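You operate a simulated robot arm through the tools that you are given. There is no shell and no other tool.

You are at the controls of a simulated robot arm. One attempt, no reset.

JOB
Put the drawer's bearing in the white nest; lock it under the plunger.
Fine: low case's drawer shut again; turn the round table to the blue plunger, then push in the yellow pull knob. Where these are worked on the way, their far stop is far enough and under half their travel is too little: drawer of the low case.

It is judged by the outcome, as a careful person would: the job done as asked, and still so three seconds after it is handed in. It fails if anything else is knocked over, pushed out of place, dropped, spilled or broken.

ROBOT AND FRAMES
A 6-joint arm with a two-finger parallel gripper, fixed in place. Base frame: the origin is at the foot of the arm, x ahead of it, y to its left, z up; the work surface is at about z = 0.82. Readings come in m, rad, newtons and seconds.
With the tool pointing down near the work surface it reaches from about 0.24 to 0.64 m from the base axis. Its first joint turns from -1.152 to 1.152 rad. Payload 2.7 kg.
The TCP is the grasp point between the finger pads, 0.023 m short of the fingertips. In the tool frame z runs along the fingers and y along their closing line. Largest opening 0.094 m; finger width 0.038, thickness 0.01; the body of the gripper, 0.054 by 0.096 m, starts 0.039 m behind the TCP.
Orientation is told as [roll, pitch, yaw] about the base's x, y, z axes, in that order, counted from this pose: with the fingers straight down and closing along the base's y, the tool's x points along the base's -x, its y along +y and its z along -z.

CONTROLS
- The arm moves only by the tool apply_moves. Its argument "series" is a list of rows, each an object of numbers (a shift or turn left out is 0, a gripper value left out holds the last): "jaw": the gripper command, from -1 (fully open) to 1 (shut), values between in proportion; "tx", "ty", "tz": the shift along the tool's x, y, z in units of 20 mm (1.0 is 20 mm); "wx", "wy", "wz": the turn, a rotation vector about the tool's x, y, z in units of 5 degrees (1.0 is 5 degrees). In form: [{"jaw": .., "tx": .., "ty": .., "tz": .., "wx": .., "wy": .., "wz": ..}, ...]. A call has 1 to 20 rows; each row shifts and turns the commanded pose from where the row before left it, along the tool's axes as they then stand. A call with a number of a shift or a turn outside -1 to 1 is refused whole. A row lasts 0.2 s, in which the tool goes at most 0.05 m and 0.15 rad; a call with a longer step from one row to the next is refused whole, and so is a gripper value outside its range. A pose out of reach is approached as far as the arm can. The call stops where the force on the tool passes 40 N (or 10 N more than at its start, if that is more) or the arm is blocked; 0.2 s more then pass. The fingers move at their own pace (about 0.045 m/s each) and stop on an object; they squeeze with about 35 N. The grip force told is the motor's: it shows also when the fingers shut on nothing. Time passes only in rows, and 0.2 s behind the last, so rows that do not move let the fingers close. It gives the time, the measured TCP pose, the force on the tool (base axes), the opening and the grip force at its end, in the units of the frame above (readings bear some noise), with the torque about the TCP (base axes, N m) and any sound that the robot's microphone picked up.
- Cameras (640 x 400 px; columns grow to the right, rows downward): "scene" is fixed at [0.0737, -0.442, 1.3722]; the picture's right is [0.77, -0.64, 0.00], its down [-0.45, -0.54, -0.71] and it looks along [0.46, 0.55, -0.70] (base axes); focal length 318 px, centre (320, 200). "wrist" rides on the gripper at [0.086, 0.016, -0.074] in the tool frame; the picture's right is [-0.18, 0.98, 0.00], its down [-0.58, -0.11, -0.81] and it looks along [-0.79, -0.15, 0.59] (tool axes); focal length 243 px, centre (320, 200).
- get_image(camera): a new picture of that camera. No time passes.
- pixel_to_xyz(camera, pixels): for up to 12 pixels [column, row] of the newest picture of that camera ("zoom" is the newest enlarged one), the place [x, y, z] in the base frame of the surface seen there, good to about 0.002 m, but the place of the scene camera against the robot may be out by one fixed shift of up to 0.025 m in any direction. No time passes.
- inspect(camera, box): a new picture of the part [left, top, right, bottom] of that camera's present view, enlarged. No time passes.
- hand_in(): hands the job in; it is judged then, once.

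Open the gripper and draw the arm clear of the work before you hand the job in, unless the task says otherwise.

The tools are called after ">>>" as name(argument=value, ...) on one line, values as JSON. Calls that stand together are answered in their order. apply_moves: Moves the arm, as the interface text tells. Its arguments: {"type":"object","properties":{"series":{"type":"array","items":{"type":"object","properties":{"jaw":{"type":"number"},"tx":{"type":"number"},"ty":{"type":"number"},"tz":{"type":"number"},"wx":{"type":"number"},"wy":{"type":"number"},"wz":{"type":"number"}}}}},"required":["series"]} The other tools are called the same way: get_image (camera) takes a picture; pixel_to_xyz (camera, pixels) gives the place of the surface under pixels of a picture; inspect (camera, box) takes an enlarged picture of a part of a camera's view; hand_in () hands the job in.

At the start:

```text
t: 0.0
eef_pos: [0.4067, -0.2026, 1.0882]
ee_rot: [0.0, 0.0, 0.001]
force: [0.2, -0.6, 0.1]
wrist_torque: [0.0, 0.0, -0.02]
width: 0.0937
gripper_force: 0.1
```

scene: 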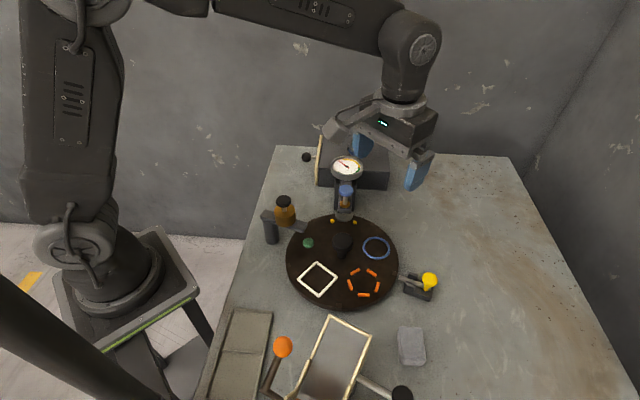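
wrist: 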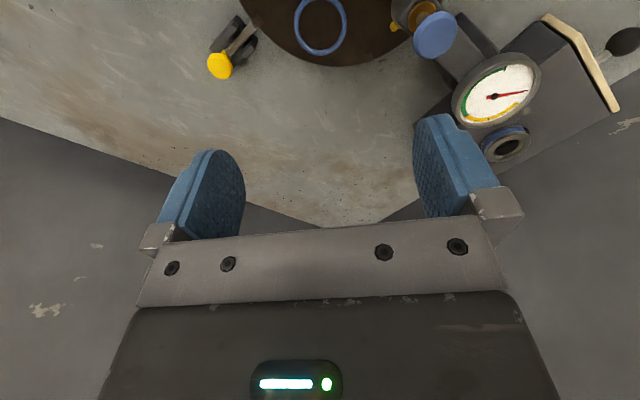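

I start by looking closely at the scene: the round table at about (342,262), the low case by (290,370), the drawers and the gauge case near (350,165). I take enlarged pictures of the parts.

>>> inspect(camera="scene", box=[240, 180, 460, 320])

>>> inspect(camera="scene", box=[190, 290, 450, 400])

>>> inspect(camera="scene", box=[270, 120, 430, 230])

>>> get_image(camera="wrist")

```text
2.86 times, centred on (350, 250) of scene
```

zoom: 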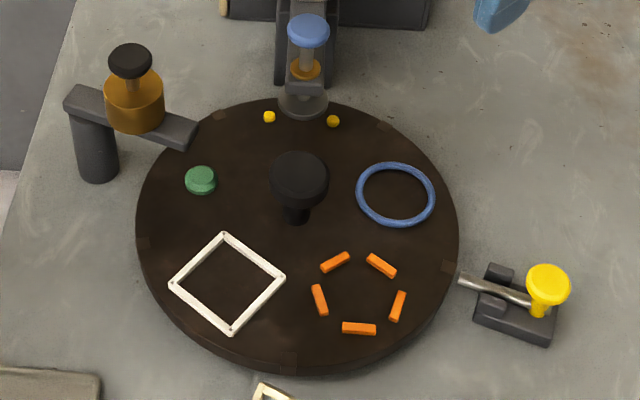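

```text
2.46 times, centred on (320, 345) of scene
```

zoom: 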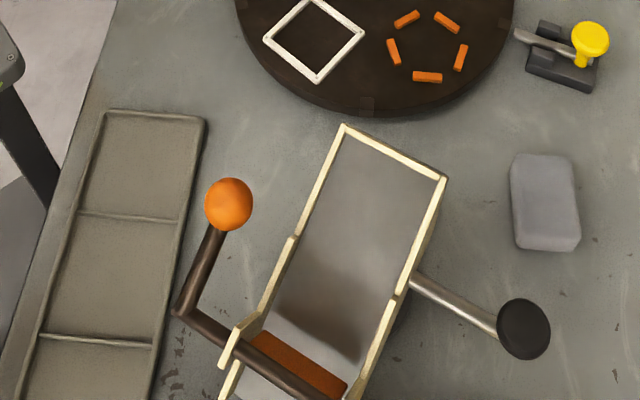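

```text
3.64 times, centred on (350, 175) of scene
```

zoom: 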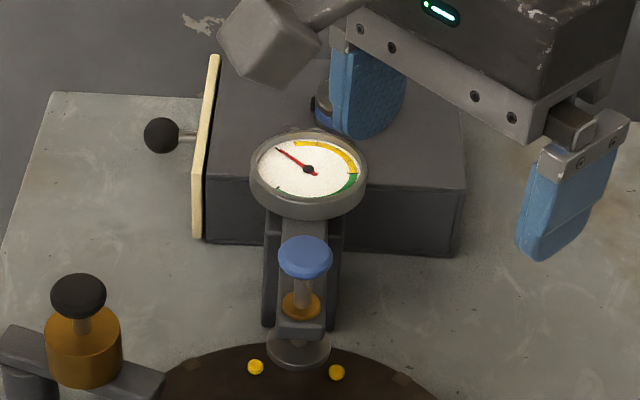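

```text
taken
```

wrist: 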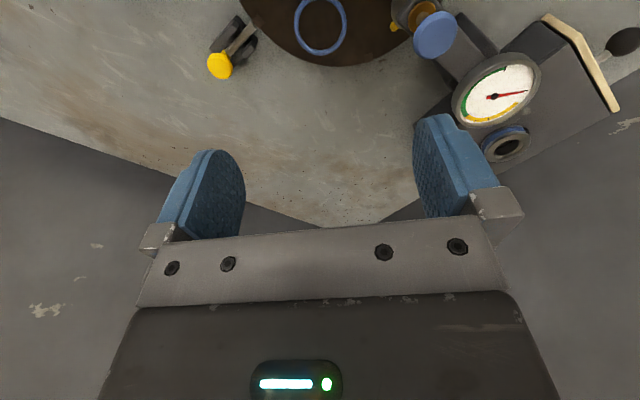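

The wrist view and the scene show a dark case with a cream front and black ball knob (306,157) and a cream-rimmed case at the bottom (330,360). I measure key points to build a map.

>>> get_image(camera="scene")

>>> pixel_to_xyz(camera="scene", pixels=[[342, 240], [318, 279], [364, 283], [376, 247], [308, 243], [346, 188], [285, 201], [429, 280], [306, 157], [320, 160], [282, 347], [402, 393]])

>>> pixel_to_xyz(camera="scene", pixels=[[332, 317], [370, 338], [340, 360], [305, 390], [412, 346], [240, 345], [347, 167], [370, 180], [300, 262], [397, 260], [345, 215], [270, 230]])

```text
taken
```

scene: 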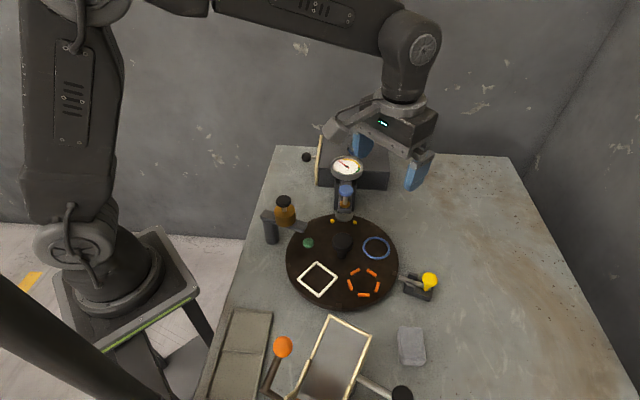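

```text
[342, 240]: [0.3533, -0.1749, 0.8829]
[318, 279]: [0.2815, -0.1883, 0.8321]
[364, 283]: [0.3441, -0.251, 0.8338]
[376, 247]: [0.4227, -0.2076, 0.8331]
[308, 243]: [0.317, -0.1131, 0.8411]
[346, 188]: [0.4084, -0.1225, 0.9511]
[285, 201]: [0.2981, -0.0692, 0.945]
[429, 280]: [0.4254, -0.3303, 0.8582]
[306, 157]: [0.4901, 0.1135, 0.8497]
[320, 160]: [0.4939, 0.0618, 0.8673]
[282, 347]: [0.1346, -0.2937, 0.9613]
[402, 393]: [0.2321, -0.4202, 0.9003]
```

```text
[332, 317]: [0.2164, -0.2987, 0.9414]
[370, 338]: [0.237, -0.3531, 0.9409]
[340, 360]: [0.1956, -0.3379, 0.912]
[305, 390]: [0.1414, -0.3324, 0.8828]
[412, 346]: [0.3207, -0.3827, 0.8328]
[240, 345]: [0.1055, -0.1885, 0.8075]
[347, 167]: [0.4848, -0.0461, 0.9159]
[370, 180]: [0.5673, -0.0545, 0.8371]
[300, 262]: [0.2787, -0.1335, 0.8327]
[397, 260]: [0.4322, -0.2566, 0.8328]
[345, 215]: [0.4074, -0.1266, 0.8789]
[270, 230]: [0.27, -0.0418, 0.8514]
```

The dark case (around (0.5,0.05)) is low with its cream front facing +y; the bottom box rim is at z≈0.94. I zoom in on the low case and its surroundings and measure more points.

>>> inspect(camera="scene", box=[290, 120, 400, 190])

>>> inspect(camera="wrist", box=[380, 0, 640, 170])

>>> inspect(camera="wrist", box=[180, 0, 480, 100])

>>> pixel_to_xyz(camera="wrist", pixels=[[503, 145], [495, 95], [434, 34], [622, 42], [550, 20], [612, 105], [570, 70], [220, 65], [320, 25], [430, 140], [300, 120], [455, 40]])

```text
5.71 times, centred on (345, 155) of scene
```

zoom: 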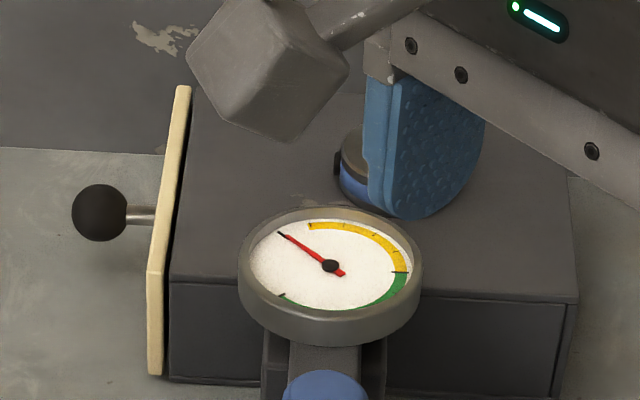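

```text
2.35 times, centred on (510, 85) of wrist
```

zoom: 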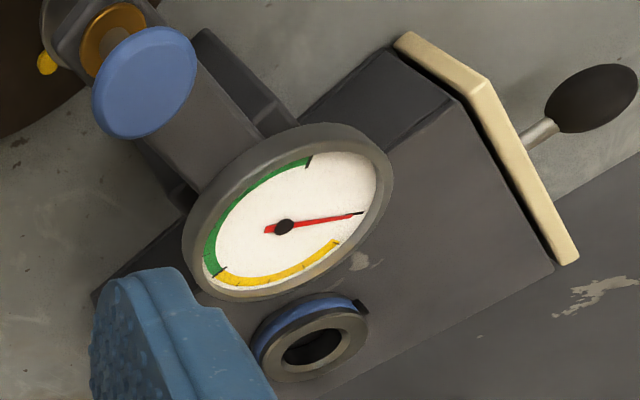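

```text
2.13 times, centred on (330, 50) of wrist
```

zoom: 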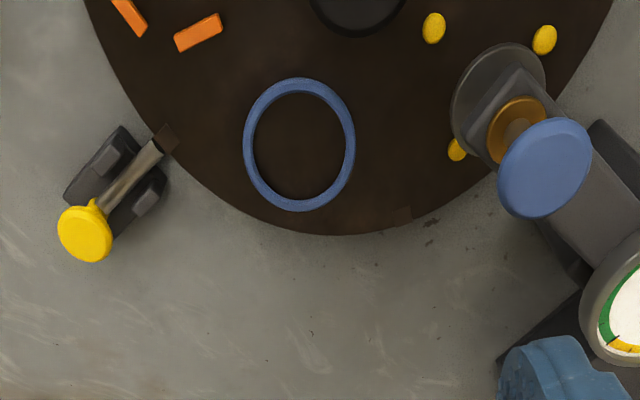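

```text
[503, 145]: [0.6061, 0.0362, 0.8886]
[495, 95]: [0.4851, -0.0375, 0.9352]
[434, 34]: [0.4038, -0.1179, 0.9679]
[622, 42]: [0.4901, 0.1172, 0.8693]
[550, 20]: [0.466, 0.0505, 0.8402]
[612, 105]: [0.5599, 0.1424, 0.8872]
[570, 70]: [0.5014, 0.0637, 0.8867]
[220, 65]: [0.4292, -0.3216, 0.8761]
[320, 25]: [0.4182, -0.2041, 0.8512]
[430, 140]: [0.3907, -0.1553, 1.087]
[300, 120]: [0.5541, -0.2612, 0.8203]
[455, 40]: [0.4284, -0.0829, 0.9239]
```

The wrist readings put the table at z≈0.820 and show the scene camera is about 0.018 low in z. I tilt the tool about its y by 50° so that the wrist camera looks straight down for a survey.

>>> apply_moves(series=[{"wy": 1}, {"wy": 1}, {"wy": 1}, {"wy": 1}, {"wy": 1}, {"wy": 1}, {"wy": 1}, {"wy": 1}, {"wy": 1}, {"wy": 1}])

>>> get_image(camera="wrist")

>>> get_image(camera="scene")

```text
t: 2.2
eef_pos: [0.3832, -0.1989, 1.0655]
ee_rot: [-0.001, 0.871, 0.0]
force: [0.1, 0.6, -0.8]
wrist_torque: [0.01, 0.02, 0.0]
width: 0.094
gripper_force: 0.0
out of reach, approached as far as the arm can: row 9, 10
```

```text
taken
```

wrist: 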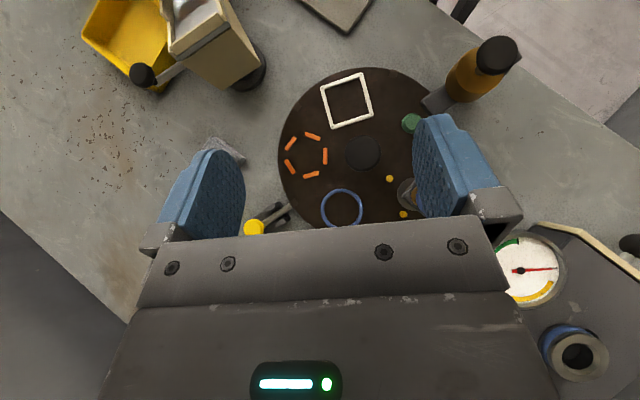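

```text
taken
```

scene: 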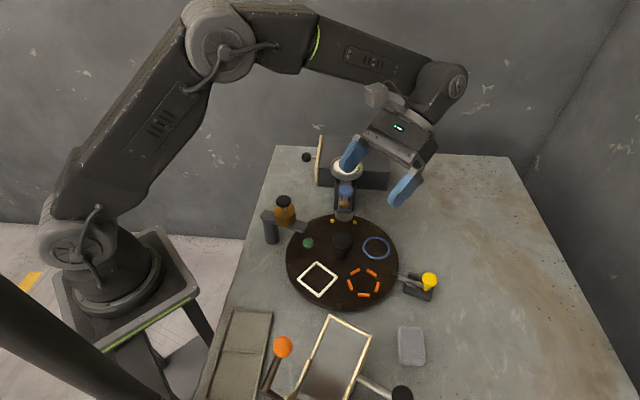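

Good top-down view: turntable centre knob (362,152), white nest (347,100), gauge (520,270), loose ring (578,355) on the low case, a tilting hopper over a yellow bin at (210,45). I measure these through the wrist camera.

>>> pixel_to_xyz(camera="wrist", pixels=[[362, 153], [323, 84], [362, 74], [371, 116], [331, 128], [347, 100], [342, 208], [306, 155], [411, 123], [390, 178], [404, 213], [498, 55]])

>>> pixel_to_xyz(camera="wrist", pixels=[[578, 355], [578, 340], [600, 345], [590, 230], [632, 243], [560, 228], [638, 277], [640, 330], [575, 280], [255, 227], [275, 212], [289, 207]])

>>> inspect(camera="wrist", box=[260, 50, 520, 240])

>>> inspect(camera="wrist", box=[60, 0, 300, 130])

```text
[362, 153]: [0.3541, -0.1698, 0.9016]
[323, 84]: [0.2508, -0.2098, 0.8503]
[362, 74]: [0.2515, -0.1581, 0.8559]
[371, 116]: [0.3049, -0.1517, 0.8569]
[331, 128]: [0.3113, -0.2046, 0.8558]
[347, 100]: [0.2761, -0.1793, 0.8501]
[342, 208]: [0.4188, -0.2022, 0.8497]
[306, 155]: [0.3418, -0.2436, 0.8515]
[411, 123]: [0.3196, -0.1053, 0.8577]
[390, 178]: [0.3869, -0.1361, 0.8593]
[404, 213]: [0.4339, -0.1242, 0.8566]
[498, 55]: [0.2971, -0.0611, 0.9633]
```

```text
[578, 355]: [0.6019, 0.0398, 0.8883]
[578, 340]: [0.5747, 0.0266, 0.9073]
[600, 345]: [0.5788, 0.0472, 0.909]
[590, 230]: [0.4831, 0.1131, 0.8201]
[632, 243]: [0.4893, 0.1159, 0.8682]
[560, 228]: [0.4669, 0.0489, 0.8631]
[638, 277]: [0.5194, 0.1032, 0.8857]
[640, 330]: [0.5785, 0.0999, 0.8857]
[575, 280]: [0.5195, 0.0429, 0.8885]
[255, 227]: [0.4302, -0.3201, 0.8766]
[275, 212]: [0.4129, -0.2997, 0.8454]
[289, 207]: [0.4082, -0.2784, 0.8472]
```

```text
2.11 times, centred on (390, 145) of wrist
```

zoom: 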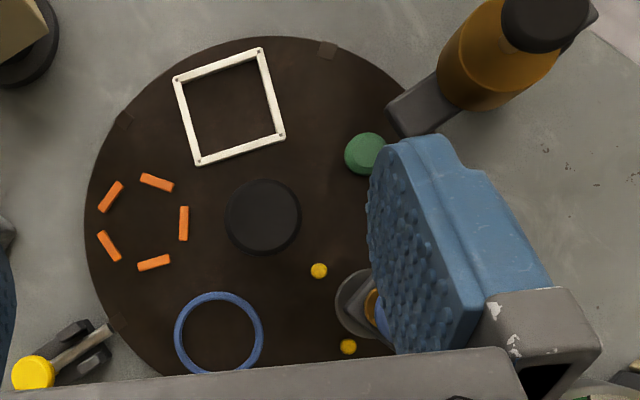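

```text
2.67 times, centred on (180, 65) of wrist
```

zoom: 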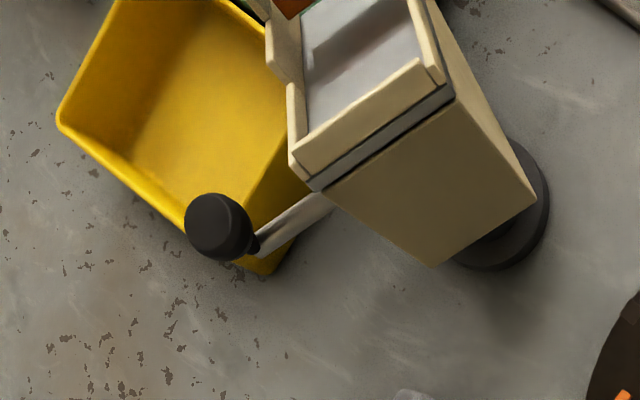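

The nests are at 72° steps around (0.354,-0.170): white at (0.280,-0.181), and the yellow nest currently sits under the blue plunger. I shift the camera in +y to look down on the low case and its front.

>>> apply_moves(series=[{"ty": 1}, {"ty": 1}, {"ty": 1}, {"ty": 1}, {"ty": 1}, {"ty": 1}, {"ty": 1}, {"ty": 1}, {"ty": 1}, {"ty": 1}, {"ty": 1}, {"ty": 1}])

>>> get_image(camera="wrist")

```text
t: 4.8
eef_pos: [0.383, 0.0426, 1.0657]
ee_rot: [-0.002, 0.872, -0.001]
force: [0.1, 0.8, 0.6]
wrist_torque: [0.0, 0.01, 0.02]
width: 0.094
gripper_force: 0.0
```

```text
taken
```

wrist: 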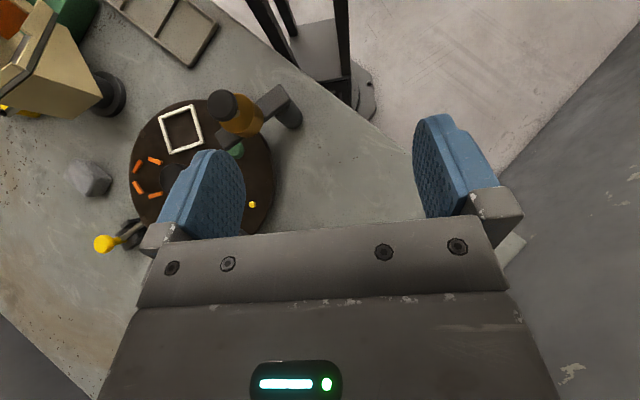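

The low case is hidden behind the gripper body; I tilt back by 30° so the camera looks ahead over it.

>>> apply_moves(series=[{"wy": -1}, {"wy": -1}, {"wy": -1}, {"wy": -1}, {"wy": -1}, {"wy": -1}, {"wy": -1}])

>>> get_image(camera="wrist")

```text
t: 6.4
eef_pos: [0.3834, 0.0431, 1.0654]
ee_rot: [-0.001, 0.261, 0.0]
force: [-0.3, 0.3, 0.2]
wrist_torque: [0.0, 0.03, -0.01]
width: 0.0937
gripper_force: 0.0
```

```text
taken
```

wrist: 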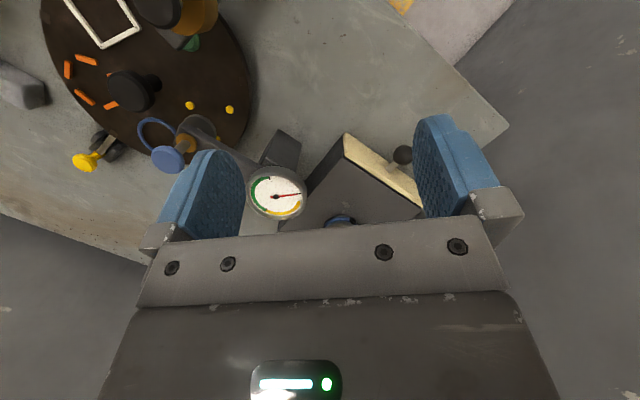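

Now the cream front plate (345,135)–(420,205), ball (403,154) and gauge (277,193) are visible. I enlarge it and measure.

>>> inspect(camera="wrist", box=[240, 110, 480, 240])

```text
2.67 times, centred on (360, 175) of wrist
```

zoom: 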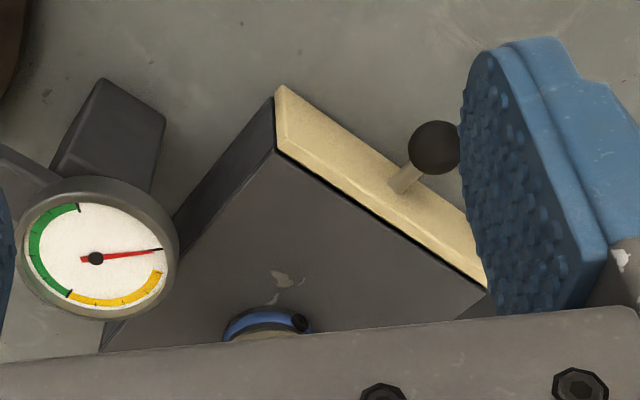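

>>> pixel_to_xyz(camera="zoom", pixels=[[279, 160], [481, 286], [437, 147], [400, 185], [285, 92], [283, 145], [470, 265], [380, 160], [300, 110], [285, 180], [460, 285], [200, 270]])

>>> pixel_to_xyz(camera="zoom", pixels=[[95, 258], [130, 290], [100, 85], [150, 110], [260, 320], [300, 322], [230, 340], [425, 140], [450, 155], [437, 130], [437, 168], [390, 190]])

```text
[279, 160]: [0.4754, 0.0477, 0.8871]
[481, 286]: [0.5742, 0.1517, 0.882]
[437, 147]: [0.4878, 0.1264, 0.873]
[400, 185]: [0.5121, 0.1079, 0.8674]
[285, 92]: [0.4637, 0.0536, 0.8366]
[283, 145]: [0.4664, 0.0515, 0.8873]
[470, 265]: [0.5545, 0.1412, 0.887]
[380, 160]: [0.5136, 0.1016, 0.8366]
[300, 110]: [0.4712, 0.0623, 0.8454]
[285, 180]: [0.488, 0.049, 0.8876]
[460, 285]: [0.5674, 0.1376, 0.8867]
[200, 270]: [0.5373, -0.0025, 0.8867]
```

```text
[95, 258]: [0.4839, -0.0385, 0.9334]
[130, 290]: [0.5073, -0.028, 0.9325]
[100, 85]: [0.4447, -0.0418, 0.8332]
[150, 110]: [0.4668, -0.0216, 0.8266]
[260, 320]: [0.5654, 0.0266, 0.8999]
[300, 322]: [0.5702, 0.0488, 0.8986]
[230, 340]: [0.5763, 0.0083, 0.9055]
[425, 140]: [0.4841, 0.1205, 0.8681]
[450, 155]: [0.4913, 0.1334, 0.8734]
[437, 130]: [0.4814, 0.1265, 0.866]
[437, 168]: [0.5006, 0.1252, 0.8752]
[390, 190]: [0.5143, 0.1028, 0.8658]
```

The front plate runs at 45° and faces (-0.7,+0.7); the ball centre is near (0.494,0.129,0.863). I level the tool, yaw by -45° so the fingers close parallel to the plate, and stop above the ball.

>>> apply_moves(series=[{"wy": -1}, {"wy": -1}, {"wy": -1}, {"wz": 1}, {"wz": 1}, {"wz": 1}, {"wz": 1}, {"wz": 1}, {"wz": 1}, {"wz": 1}, {"wz": 1}, {"wz": 1}])

>>> apply_moves(series=[{"ty": 1, "tx": -0.13, "tz": 0.5}, {"ty": 1, "tx": -0.13, "tz": 0.5}, {"ty": 1, "tx": -0.13, "tz": 0.5}, {"ty": 1, "tx": -0.13, "tz": 0.5}, {"ty": 1, "tx": -0.13, "tz": 0.5}, {"ty": 1, "tx": -0.13, "tz": 0.5}, {"ty": 0.93, "tx": -0.1, "tz": 0.5}, {"tz": 0.5}, {"tz": 0.5}, {"tz": 0.5}])

>>> get_image(camera="wrist")

>>> get_image(camera="scene")

```text
t: 9.0
eef_pos: [0.3826, 0.0415, 1.0665]
ee_rot: [0.0, 0.0, -0.788]
force: [0.2, 0.4, -0.5]
wrist_torque: [0.03, -0.02, 0.03]
width: 0.094
gripper_force: 0.1
```

```text
t: 11.2
eef_pos: [0.4923, 0.1277, 0.967]
ee_rot: [0.002, -0.002, -0.787]
force: [-0.2, -0.8, -1.2]
wrist_torque: [0.0, 0.05, 0.02]
width: 0.0942
gripper_force: 0.0
```

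```text
taken
```

wrist: 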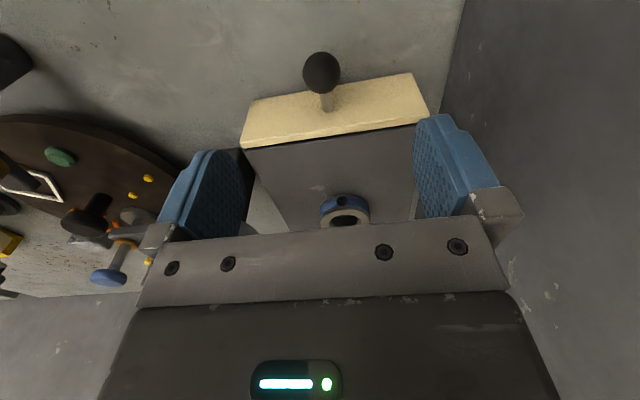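

```text
taken
```

scene: 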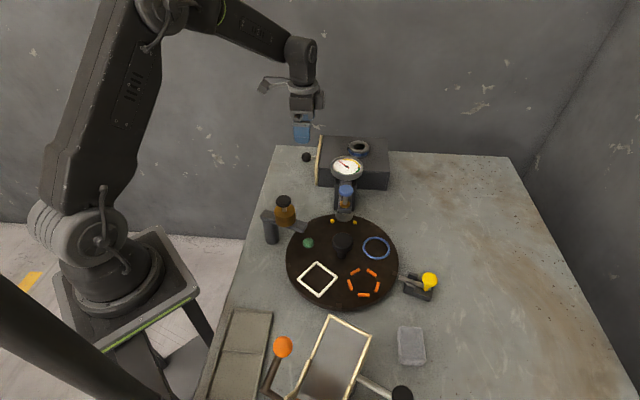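

The ball is at (321,73) and the plate spans (245,125)–(425,85). I measure ball, rod and plate edges from this closer view.

>>> pixel_to_xyz(camera="wrist", pixels=[[321, 72], [308, 72], [335, 72], [321, 58], [328, 105], [328, 100], [252, 105], [410, 76], [244, 147], [415, 122], [345, 200], [343, 218]])

>>> inspect(camera="wrist", box=[230, 40, 450, 240])

```text
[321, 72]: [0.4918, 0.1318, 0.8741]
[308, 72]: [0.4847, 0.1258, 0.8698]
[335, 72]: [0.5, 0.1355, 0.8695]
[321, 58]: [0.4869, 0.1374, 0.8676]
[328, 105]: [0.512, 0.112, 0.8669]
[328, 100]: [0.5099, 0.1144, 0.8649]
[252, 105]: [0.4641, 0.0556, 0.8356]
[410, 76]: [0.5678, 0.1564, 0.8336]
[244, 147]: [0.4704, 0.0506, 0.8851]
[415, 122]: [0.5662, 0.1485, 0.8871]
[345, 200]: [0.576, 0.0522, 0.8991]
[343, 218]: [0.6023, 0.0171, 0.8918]
```

```text
2.00 times, centred on (340, 140) of wrist
```

zoom: 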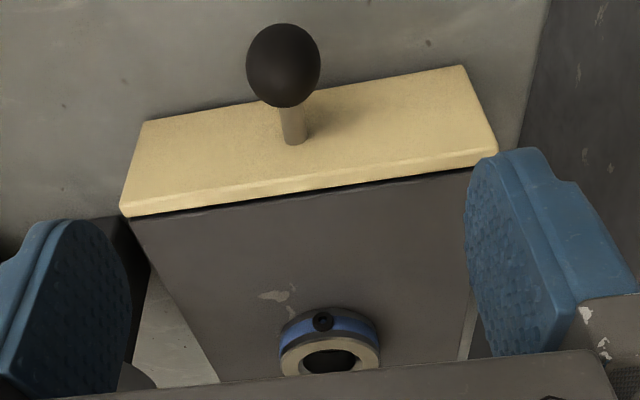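

The ball centre works out to (0.495,0.127,0.863), within 3 mm of the TCP in plan. I go straight down to z≈0.864 and then close on the ball.

>>> apply_moves(series=[{"tx": -0.12, "ty": 0.07, "tz": 0.9}, {"tz": 0.9}, {"tz": 0.9}, {"tz": 0.9}, {"tz": 0.8}, {"tz": 0.75}])

>>> get_image(camera="wrist")

```text
t: 12.6
eef_pos: [0.4968, 0.1276, 0.8626]
ee_rot: [-0.001, 0.0, -0.786]
force: [0.5, -0.3, -0.1]
wrist_torque: [-0.01, -0.02, 0.01]
width: 0.0942
gripper_force: 0.1
```

```text
taken
```

wrist: 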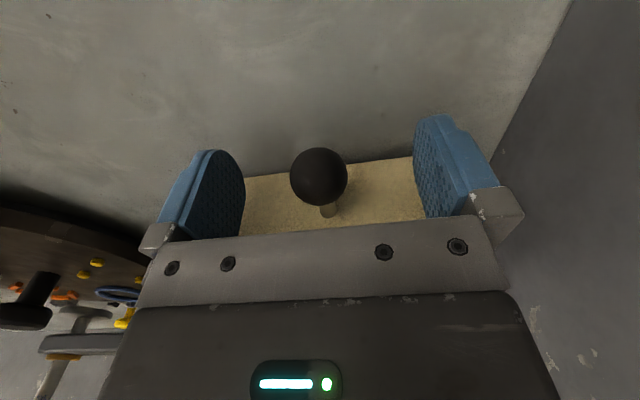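

The ball sits centred between the pads (319,177). I close the gripper and wait.

>>> apply_moves(series=[{"jaw": 1}, {"jaw": 1}, {"jaw": 1}, {"jaw": 1}, {"jaw": 1}, {"jaw": 1}])

>>> get_image(camera="wrist")

```text
t: 14.0
eef_pos: [0.4963, 0.1266, 0.8625]
ee_rot: [-0.002, 0.0, -0.785]
force: [-2.9, -2.6, 1.3]
wrist_torque: [-0.03, 0.03, -0.02]
width: 0.0276
gripper_force: 45.3
```

```text
taken
```

wrist: 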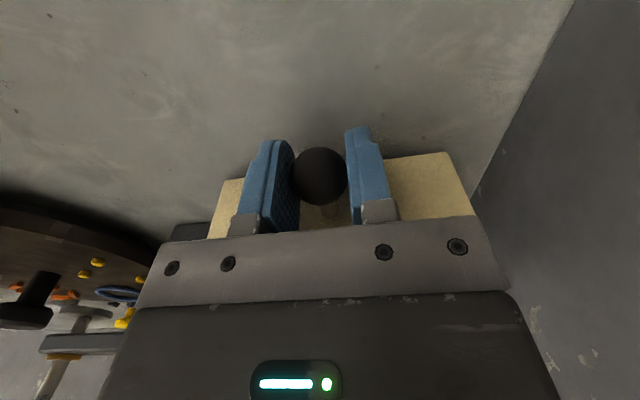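

The ball is held (width 0.0276). I pull along tool +x in small steps, watching the force.

>>> apply_moves(series=[{"tx": 0.4}, {"tx": 0.4}, {"tx": 0.4}, {"tx": 0.4}, {"tx": 0.4}])

>>> get_image(camera="wrist")

```text
t: 15.2
eef_pos: [0.4671, 0.1546, 0.8638]
ee_rot: [-0.001, 0.0, -0.784]
force: [-6.5, -8.5, 5.0]
wrist_torque: [-0.1, -0.01, -0.05]
width: 0.0276
gripper_force: 45.1
```

```text
taken
```

wrist: 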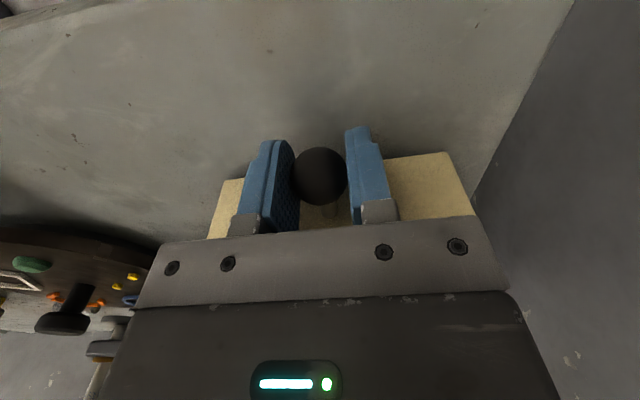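

The drawer follows; a side force of about 10 N along tool -y builds up, so I trim slightly in -y while pulling on.

>>> apply_moves(series=[{"tx": 0.4, "ty": -0.05}, {"tx": 0.4, "ty": -0.03}, {"tx": 0.4, "ty": -0.02}])

>>> get_image(camera="scene")

```text
t: 16.0
eef_pos: [0.4512, 0.1715, 0.8638]
ee_rot: [0.004, 0.001, -0.786]
force: [4.9, 4.9, -4.7]
wrist_torque: [0.8, 0.74, 0.03]
width: 0.0274
gripper_force: 45.2
```

```text
taken
```

scene: 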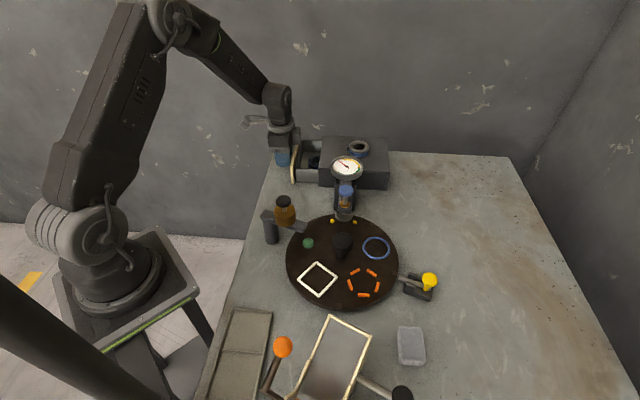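

The drawer is open about 64 mm and a part is visible inside at (315,160). I zoom in there, then pull on.

>>> inspect(camera="scene", box=[260, 120, 400, 200])

>>> apply_moves(series=[{"tx": 0.3}, {"tx": 0.3}])

```text
4.57 times, centred on (330, 160) of scene
```

zoom: 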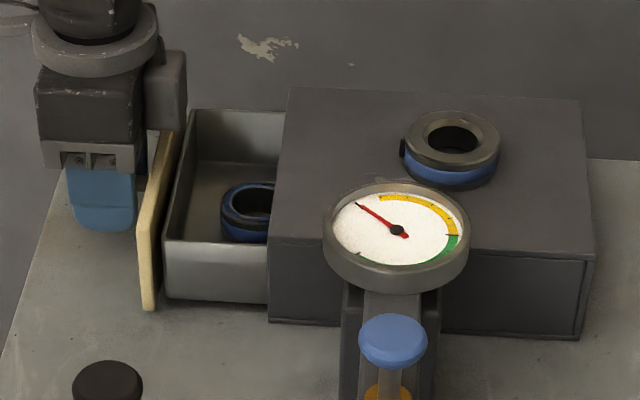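

```text
t: 16.6
eef_pos: [0.443, 0.1805, 0.8635]
ee_rot: [0.001, -0.001, -0.785]
force: [9.7, 9.3, -8.4]
wrist_torque: [0.14, -0.02, -0.18]
width: 0.0276
gripper_force: 44.8
```

The bearing sits in the drawer but still partly under the case, and the trim now overshoots (+13 N in tool y). I ease back and continue the pull.

>>> apply_moves(series=[{"tx": 0.3, "ty": 0.05, "tz": 0.03}, {"tx": 0.3, "ty": 0.02, "tz": 0.02}])

>>> inspect(camera="scene", box=[240, 120, 380, 200])

```text
t: 17.2
eef_pos: [0.4335, 0.1883, 0.8629]
ee_rot: [0.0, -0.002, -0.787]
force: [1.2, -0.7, 11.6]
wrist_torque: [-0.54, -0.3, -0.06]
width: 0.027
gripper_force: 45.1
```

```text
4.57 times, centred on (310, 160) of scene
```

zoom: 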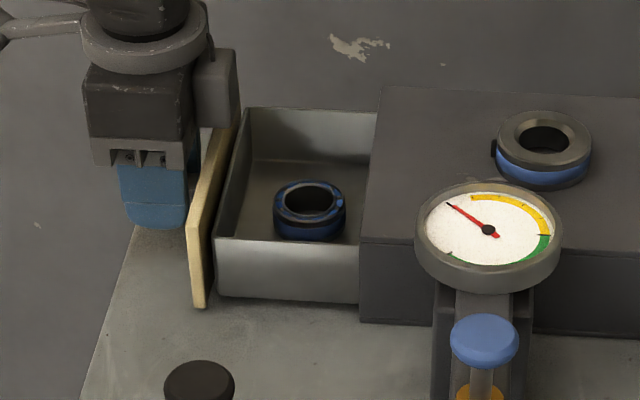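

The bearing is now clear of the case edge; I pull a little further towards the stop for finger room.

>>> apply_moves(series=[{"tx": 0.3, "tz": -0.03}, {"tx": 0.3}, {"tx": 0.3}])

>>> inspect(camera="scene", box=[240, 120, 380, 200])

```text
t: 18.0
eef_pos: [0.4215, 0.2009, 0.8631]
ee_rot: [0.001, -0.002, -0.786]
force: [5.2, -5.5, 11.9]
wrist_torque: [0.24, 0.32, 0.18]
width: 0.0276
gripper_force: 45.0
```

```text
4.57 times, centred on (310, 160) of scene
```

zoom: 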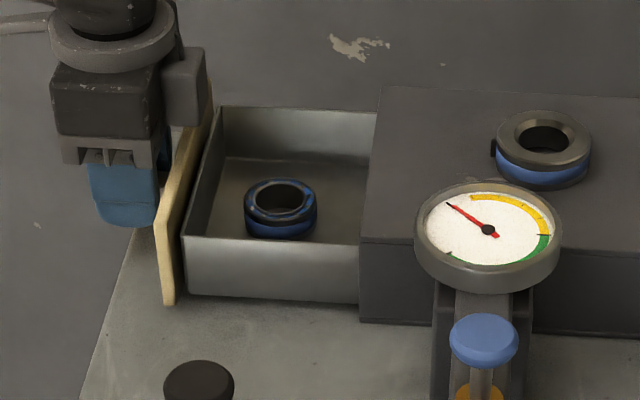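

The drawer is out about 105 mm with plenty of room around the bearing, and a slight back pull shows it is near its stop. I open the jaws and lift straight up.

>>> apply_moves(series=[{"jaw": -1}, {"jaw": -1}, {"jaw": -1}, {"jaw": -1}, {"jaw": -1}, {"tz": -0.6}, {"tz": -1}, {"tz": -1}, {"tz": -1}, {"tz": -1}, {"tz": -1}])

>>> get_image(camera="wrist")

>>> get_image(camera="scene")

```text
t: 20.4
eef_pos: [0.4203, 0.2008, 0.9742]
ee_rot: [-0.002, -0.001, -0.785]
force: [0.8, 0.6, 0.1]
wrist_torque: [-0.01, 0.01, 0.0]
width: 0.0937
gripper_force: 0.0
```

```text
taken
```

wrist: 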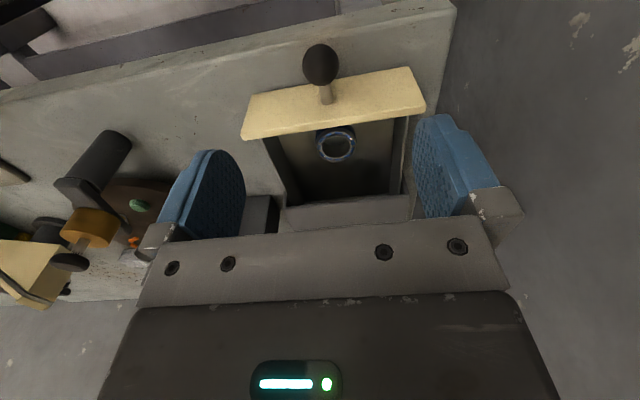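

```text
taken
```

scene: 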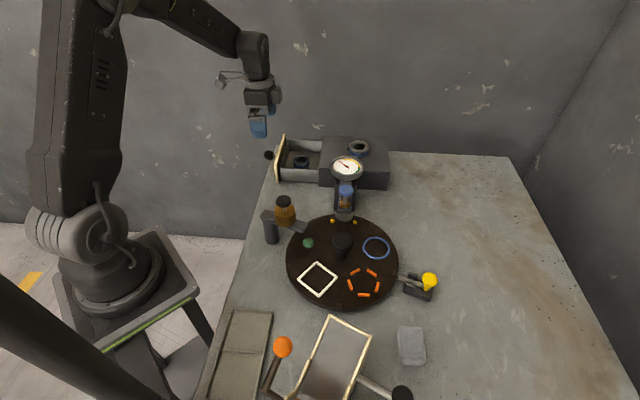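

The ball stayed with the open drawer at its place; the bearing is at (337,146) near the plate. I zoom in and measure the bearing and the drawer walls.

>>> inspect(camera="wrist", box=[240, 40, 440, 220])

>>> inspect(camera="scene", box=[260, 120, 370, 195])

>>> pixel_to_xyz(camera="wrist", pixels=[[337, 146], [337, 131], [337, 160], [320, 145], [354, 145], [318, 130], [354, 130], [265, 140], [404, 118], [300, 180], [390, 170], [337, 112]])

```text
2.22 times, centred on (340, 130) of wrist
```

zoom: 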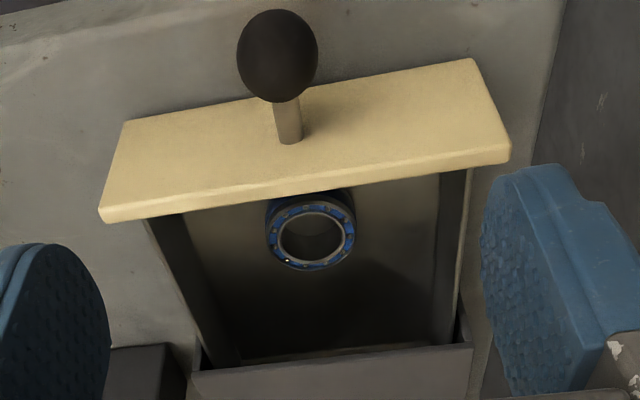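

```text
5.33 times, centred on (315, 158) of scene
```

zoom: 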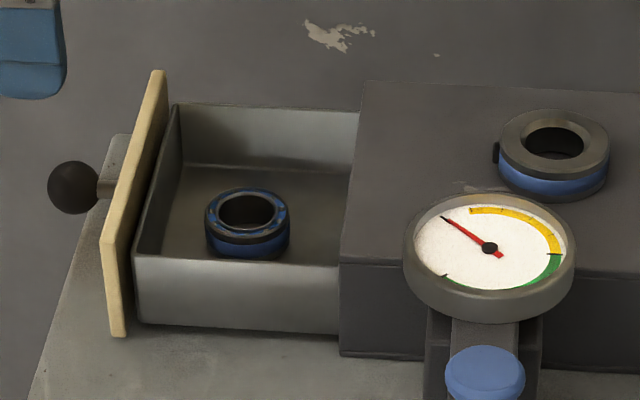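

```text
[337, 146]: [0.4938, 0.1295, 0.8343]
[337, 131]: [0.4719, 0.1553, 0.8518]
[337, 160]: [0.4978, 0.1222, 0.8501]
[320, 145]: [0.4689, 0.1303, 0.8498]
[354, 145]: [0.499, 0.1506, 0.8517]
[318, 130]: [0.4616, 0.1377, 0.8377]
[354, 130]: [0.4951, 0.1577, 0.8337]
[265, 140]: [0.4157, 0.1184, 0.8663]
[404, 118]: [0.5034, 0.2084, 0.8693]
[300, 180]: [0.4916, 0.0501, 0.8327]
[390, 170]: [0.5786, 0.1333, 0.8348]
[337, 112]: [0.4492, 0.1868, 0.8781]
```

The bearing's top is at z≈0.8515, its centre near (0.4845,0.140), Ø≈0.042, standing on the drawer floor (z≈0.834). I narrow the jaws to about 68 mm to clear the drawer walls and move over it, staying high, for a check.

>>> apply_moves(series=[{"jaw": -0.45, "tx": -0.88, "ty": 0.02}, {"tx": -0.88, "ty": 0.02}, {"tx": -0.88, "ty": 0.02}, {"tx": -0.88, "ty": 0.02}, {"tx": -0.88, "ty": 0.02}, {"tz": 0.5}, {"tz": 0.5}])

>>> get_image(camera="wrist")

>>> inspect(camera="wrist", box=[220, 40, 460, 240])

```text
t: 22.0
eef_pos: [0.487, 0.1402, 0.9541]
ee_rot: [-0.001, 0.001, -0.787]
force: [-0.1, 0.6, 0.2]
wrist_torque: [0.03, -0.03, -0.01]
width: 0.0683
gripper_force: 0.0
```

```text
taken
```

wrist: 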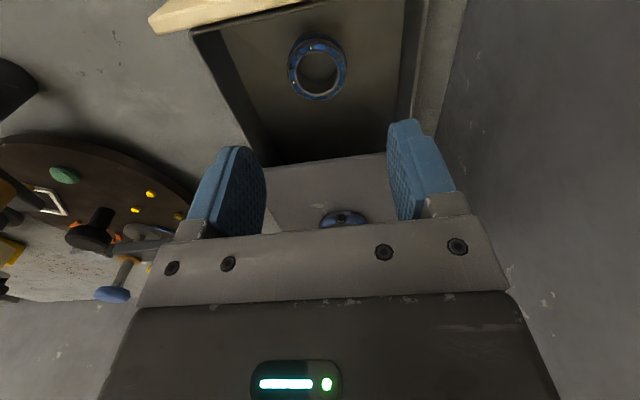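

```text
2.00 times, centred on (340, 140) of wrist
```

zoom: 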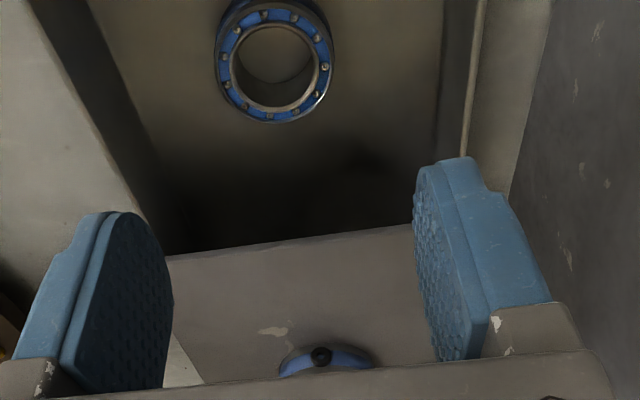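

The bearing shows at (317,68), I measure its top rim at several points from this closer view.

>>> pixel_to_xyz(camera="zoom", pixels=[[222, 60], [326, 62], [275, 118], [272, 12], [232, 100], [313, 100], [238, 22], [308, 22], [275, 60], [275, 113], [227, 60], [320, 62]])

>>> pixel_to_xyz(camera="wrist", pixels=[[270, 100], [350, 130], [300, 30], [195, 35], [260, 165], [370, 150], [425, 30], [380, 30], [300, 8], [310, 180], [400, 60], [240, 100]])

```text
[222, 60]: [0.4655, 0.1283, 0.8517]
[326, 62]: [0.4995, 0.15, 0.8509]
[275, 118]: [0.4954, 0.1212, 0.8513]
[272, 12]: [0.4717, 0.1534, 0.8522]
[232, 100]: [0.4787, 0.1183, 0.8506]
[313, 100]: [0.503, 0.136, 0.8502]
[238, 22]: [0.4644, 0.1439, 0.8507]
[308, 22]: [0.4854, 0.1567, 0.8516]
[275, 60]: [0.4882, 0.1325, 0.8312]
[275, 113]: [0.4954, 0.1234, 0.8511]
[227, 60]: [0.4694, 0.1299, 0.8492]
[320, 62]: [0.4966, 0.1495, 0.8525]
```

```text
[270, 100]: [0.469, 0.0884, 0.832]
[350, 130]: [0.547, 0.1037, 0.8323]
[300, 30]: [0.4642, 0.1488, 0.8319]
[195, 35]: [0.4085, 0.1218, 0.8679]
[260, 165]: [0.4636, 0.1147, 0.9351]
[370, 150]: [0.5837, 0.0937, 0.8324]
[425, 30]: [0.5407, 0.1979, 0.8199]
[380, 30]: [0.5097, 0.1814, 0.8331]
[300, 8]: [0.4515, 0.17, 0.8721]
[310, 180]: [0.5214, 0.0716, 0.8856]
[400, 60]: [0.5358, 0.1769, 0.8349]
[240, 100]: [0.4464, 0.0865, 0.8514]
```

The rim points give a centre of (0.483,0.1385) and a height of 19 mm over the floor (0.832). I trim, descend to z≈0.863 so the tips grip only the upper half, then close.

>>> apply_moves(series=[{"tx": 0.08, "ty": -0.2, "tz": 0.5}, {"tz": 0.8}, {"tz": 0.8}, {"tz": 0.8}, {"tz": 0.8}, {"tz": 0.8}, {}])

>>> get_image(camera="wrist")

>>> inspect(camera="scene", box=[260, 120, 370, 195])

```text
t: 23.6
eef_pos: [0.4797, 0.1387, 0.8648]
ee_rot: [0.001, 0.0, -0.785]
force: [0.7, 0.4, 0.0]
wrist_torque: [-0.02, -0.02, -0.01]
width: 0.0681
gripper_force: 0.1
```

```text
taken
```

wrist: 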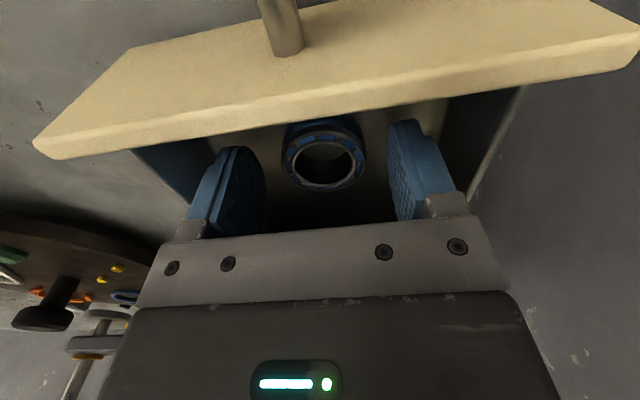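

```text
5.33 times, centred on (315, 158) of scene
```

zoom: 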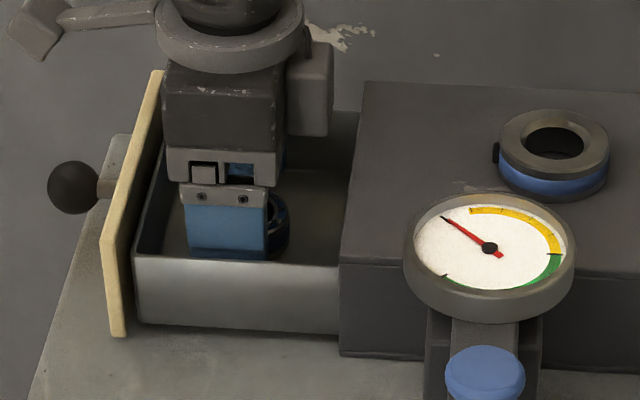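

The readings say TCP x 0.4797, slightly off the bearing centre; I re-measure the bearing rim from here and re-read the pose before closing.

>>> apply_moves(series=[{}])

>>> inspect(camera="wrist", box=[180, 100, 460, 240])

```text
t: 24.0
eef_pos: [0.4809, 0.1381, 0.8644]
ee_rot: [-0.001, 0.0, -0.787]
force: [-0.1, -0.7, -0.4]
wrist_torque: [0.0, 0.03, 0.01]
width: 0.0681
gripper_force: 0.1
```

```text
2.29 times, centred on (320, 170) of wrist
```

zoom: 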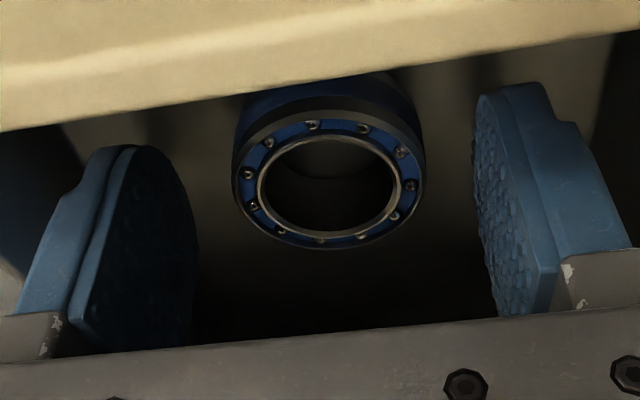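

>>> pixel_to_xyz(camera="zoom", pixels=[[240, 180], [415, 175], [325, 245], [318, 122], [262, 142], [402, 150], [258, 215], [395, 215], [330, 190], [300, 240], [350, 240], [150, 160]])

```text
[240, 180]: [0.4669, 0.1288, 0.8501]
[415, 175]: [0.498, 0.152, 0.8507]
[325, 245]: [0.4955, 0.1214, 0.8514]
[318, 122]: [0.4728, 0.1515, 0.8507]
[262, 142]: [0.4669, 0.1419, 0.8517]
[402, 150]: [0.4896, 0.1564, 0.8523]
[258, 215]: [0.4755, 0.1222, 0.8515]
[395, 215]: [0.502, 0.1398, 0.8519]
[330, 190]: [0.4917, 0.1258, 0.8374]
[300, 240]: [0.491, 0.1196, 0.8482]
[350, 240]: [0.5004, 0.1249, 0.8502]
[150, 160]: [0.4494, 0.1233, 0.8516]
```

The bearing centre from this view is (0.4834,0.139), about 3 mm off laterally. I trim this and close on it.

>>> apply_moves(series=[{"tx": -0.07, "ty": 0.13}, {"jaw": 1}, {"jaw": 1}, {"jaw": 1}, {"jaw": 1}, {"jaw": 1}])

>>> inspect(camera="wrist", box=[180, 100, 460, 240])

```text
t: 25.4
eef_pos: [0.4829, 0.1398, 0.8655]
ee_rot: [0.0, 0.002, -0.786]
force: [1.9, 0.6, 0.7]
wrist_torque: [0.04, 0.03, -0.01]
width: 0.0427
gripper_force: 35.1
```

```text
2.29 times, centred on (320, 170) of wrist
```

zoom: 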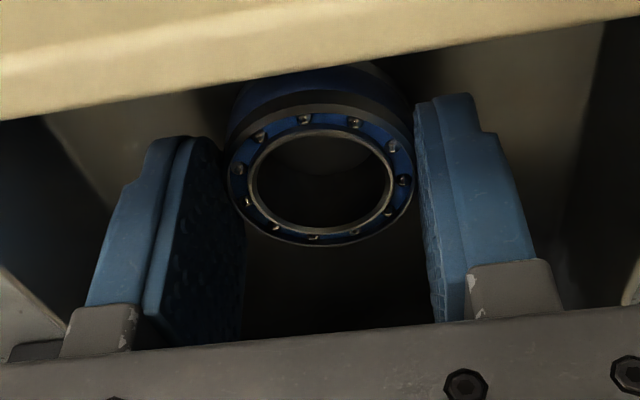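

Bearing held at width 0.0427. I lift slowly and check it hangs in the grip.

>>> apply_moves(series=[{"tz": -0.3}, {"tz": -0.5}, {"tz": -0.7}, {"tz": -0.8}, {"tz": -1}, {"tz": -1}, {"tz": -1}])

>>> get_image(camera="wrist")

>>> inspect(camera="scene", box=[240, 80, 400, 200])

```text
t: 27.0
eef_pos: [0.4821, 0.1394, 0.9716]
ee_rot: [0.001, -0.001, -0.785]
force: [0.0, -0.4, -0.7]
wrist_torque: [0.02, 0.0, -0.01]
width: 0.0427
gripper_force: 34.9
```

```text
taken
```

wrist: 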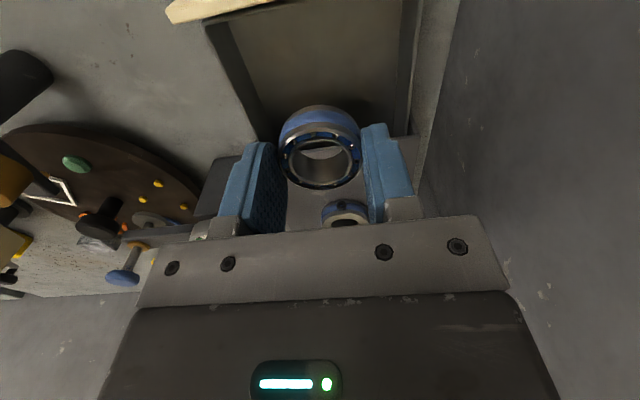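

```text
3.33 times, centred on (320, 140) of scene
```

zoom: 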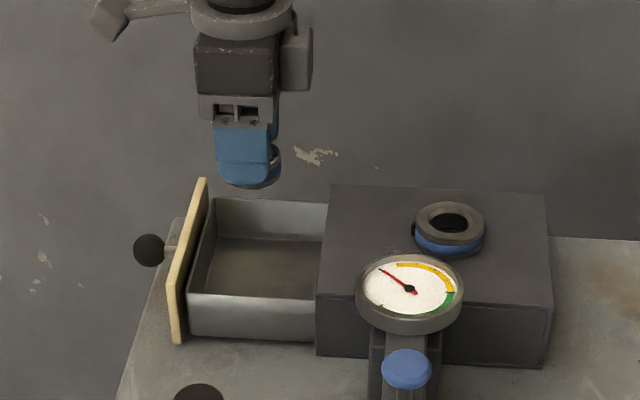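

The bearing hangs in the grip and the drawer is empty. I measure where the bearing's rim sits relative to the TCP in the wrist view.

>>> inspect(camera="wrist", box=[220, 90, 420, 240])

```text
2.67 times, centred on (320, 165) of wrist
```

zoom: 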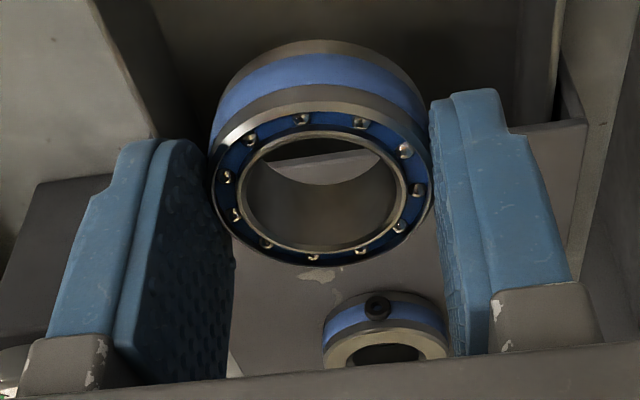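

>>> pixel_to_xyz(camera="zoom", pixels=[[216, 195], [430, 185], [318, 262], [322, 105], [248, 130], [400, 130], [240, 235], [410, 225], [300, 260], [345, 258], [290, 50], [340, 50]])

```text
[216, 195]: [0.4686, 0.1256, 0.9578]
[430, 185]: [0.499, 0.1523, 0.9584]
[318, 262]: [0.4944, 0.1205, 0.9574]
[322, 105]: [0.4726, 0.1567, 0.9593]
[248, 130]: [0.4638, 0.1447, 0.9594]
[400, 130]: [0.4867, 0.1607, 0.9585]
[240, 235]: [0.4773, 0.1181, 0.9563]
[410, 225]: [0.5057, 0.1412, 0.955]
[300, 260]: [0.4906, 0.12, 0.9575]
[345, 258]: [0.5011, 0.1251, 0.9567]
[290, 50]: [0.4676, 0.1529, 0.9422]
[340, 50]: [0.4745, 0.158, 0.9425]
```

The bearing is centred on the TCP within 1–2 mm and its underside is about 0.0325 below the TCP. I raise to z≈1.07, and yaw to +7° to line up with the white nest's frame.

>>> apply_moves(series=[{"tz": -1}, {"tz": -1}, {"tz": -1}, {"tz": -1}, {"tz": -1}, {"wz": -1}, {"wz": -1}, {"wz": -1}, {"wz": -1}, {"wz": -1}, {"wz": -1}, {"wz": -1}, {"wz": -1}, {"wz": -1}, {"wz": -1}, {"wz": -0.4}])

```text
t: 30.4
eef_pos: [0.4836, 0.1388, 1.0714]
ee_rot: [0.0, -0.001, 0.124]
force: [0.7, -1.1, -2.0]
wrist_torque: [0.03, -0.01, -0.01]
width: 0.0425
gripper_force: 35.0
```

The yaw is 0.124. I travel at z≈1.07 (well over the plungers at ≤0.97) to above the white nest.

>>> apply_moves(series=[{"tx": 0.805, "ty": -0.974}, {"tx": 0.805, "ty": -0.974}, {"tx": 0.805, "ty": -0.974}, {"tx": 0.805, "ty": -0.974}, {"tx": 0.805, "ty": -0.974}, {"tx": 0.805, "ty": -0.974}, {"tx": 0.805, "ty": -0.974}, {"tx": 0.805, "ty": -0.974}, {"tx": 0.805, "ty": -0.974}, {"tx": 0.805, "ty": -0.974}, {"tx": 0.805, "ty": -0.974}, {"tx": 0.805, "ty": -0.974}, {"tx": 0.805, "ty": -0.974}, {"tx": 0.805, "ty": -0.974}, {"tx": 0.805, "ty": -0.974}])

>>> get_image(camera="wrist")

>>> get_image(camera="scene")

```text
t: 33.6
eef_pos: [0.2793, -0.1794, 1.07]
ee_rot: [0.0, 0.0, 0.123]
force: [0.0, 0.4, -0.6]
wrist_torque: [0.0, 0.01, 0.0]
width: 0.0424
gripper_force: 35.2
```

```text
taken
```

wrist: 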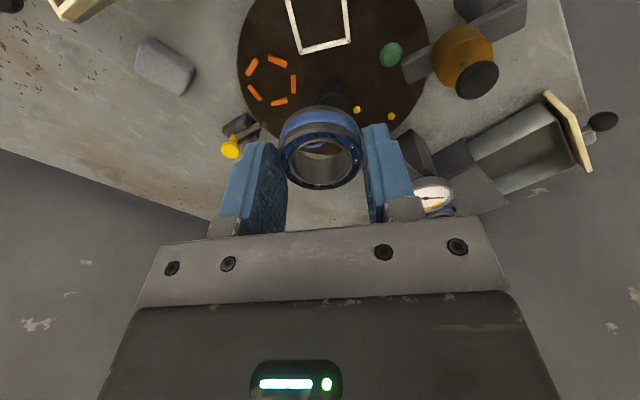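

```text
taken
```

scene: 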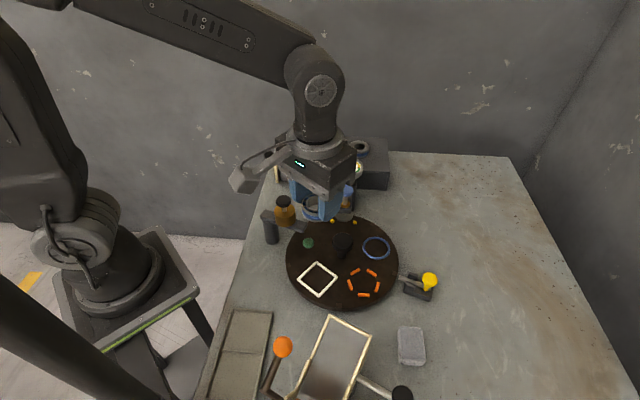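

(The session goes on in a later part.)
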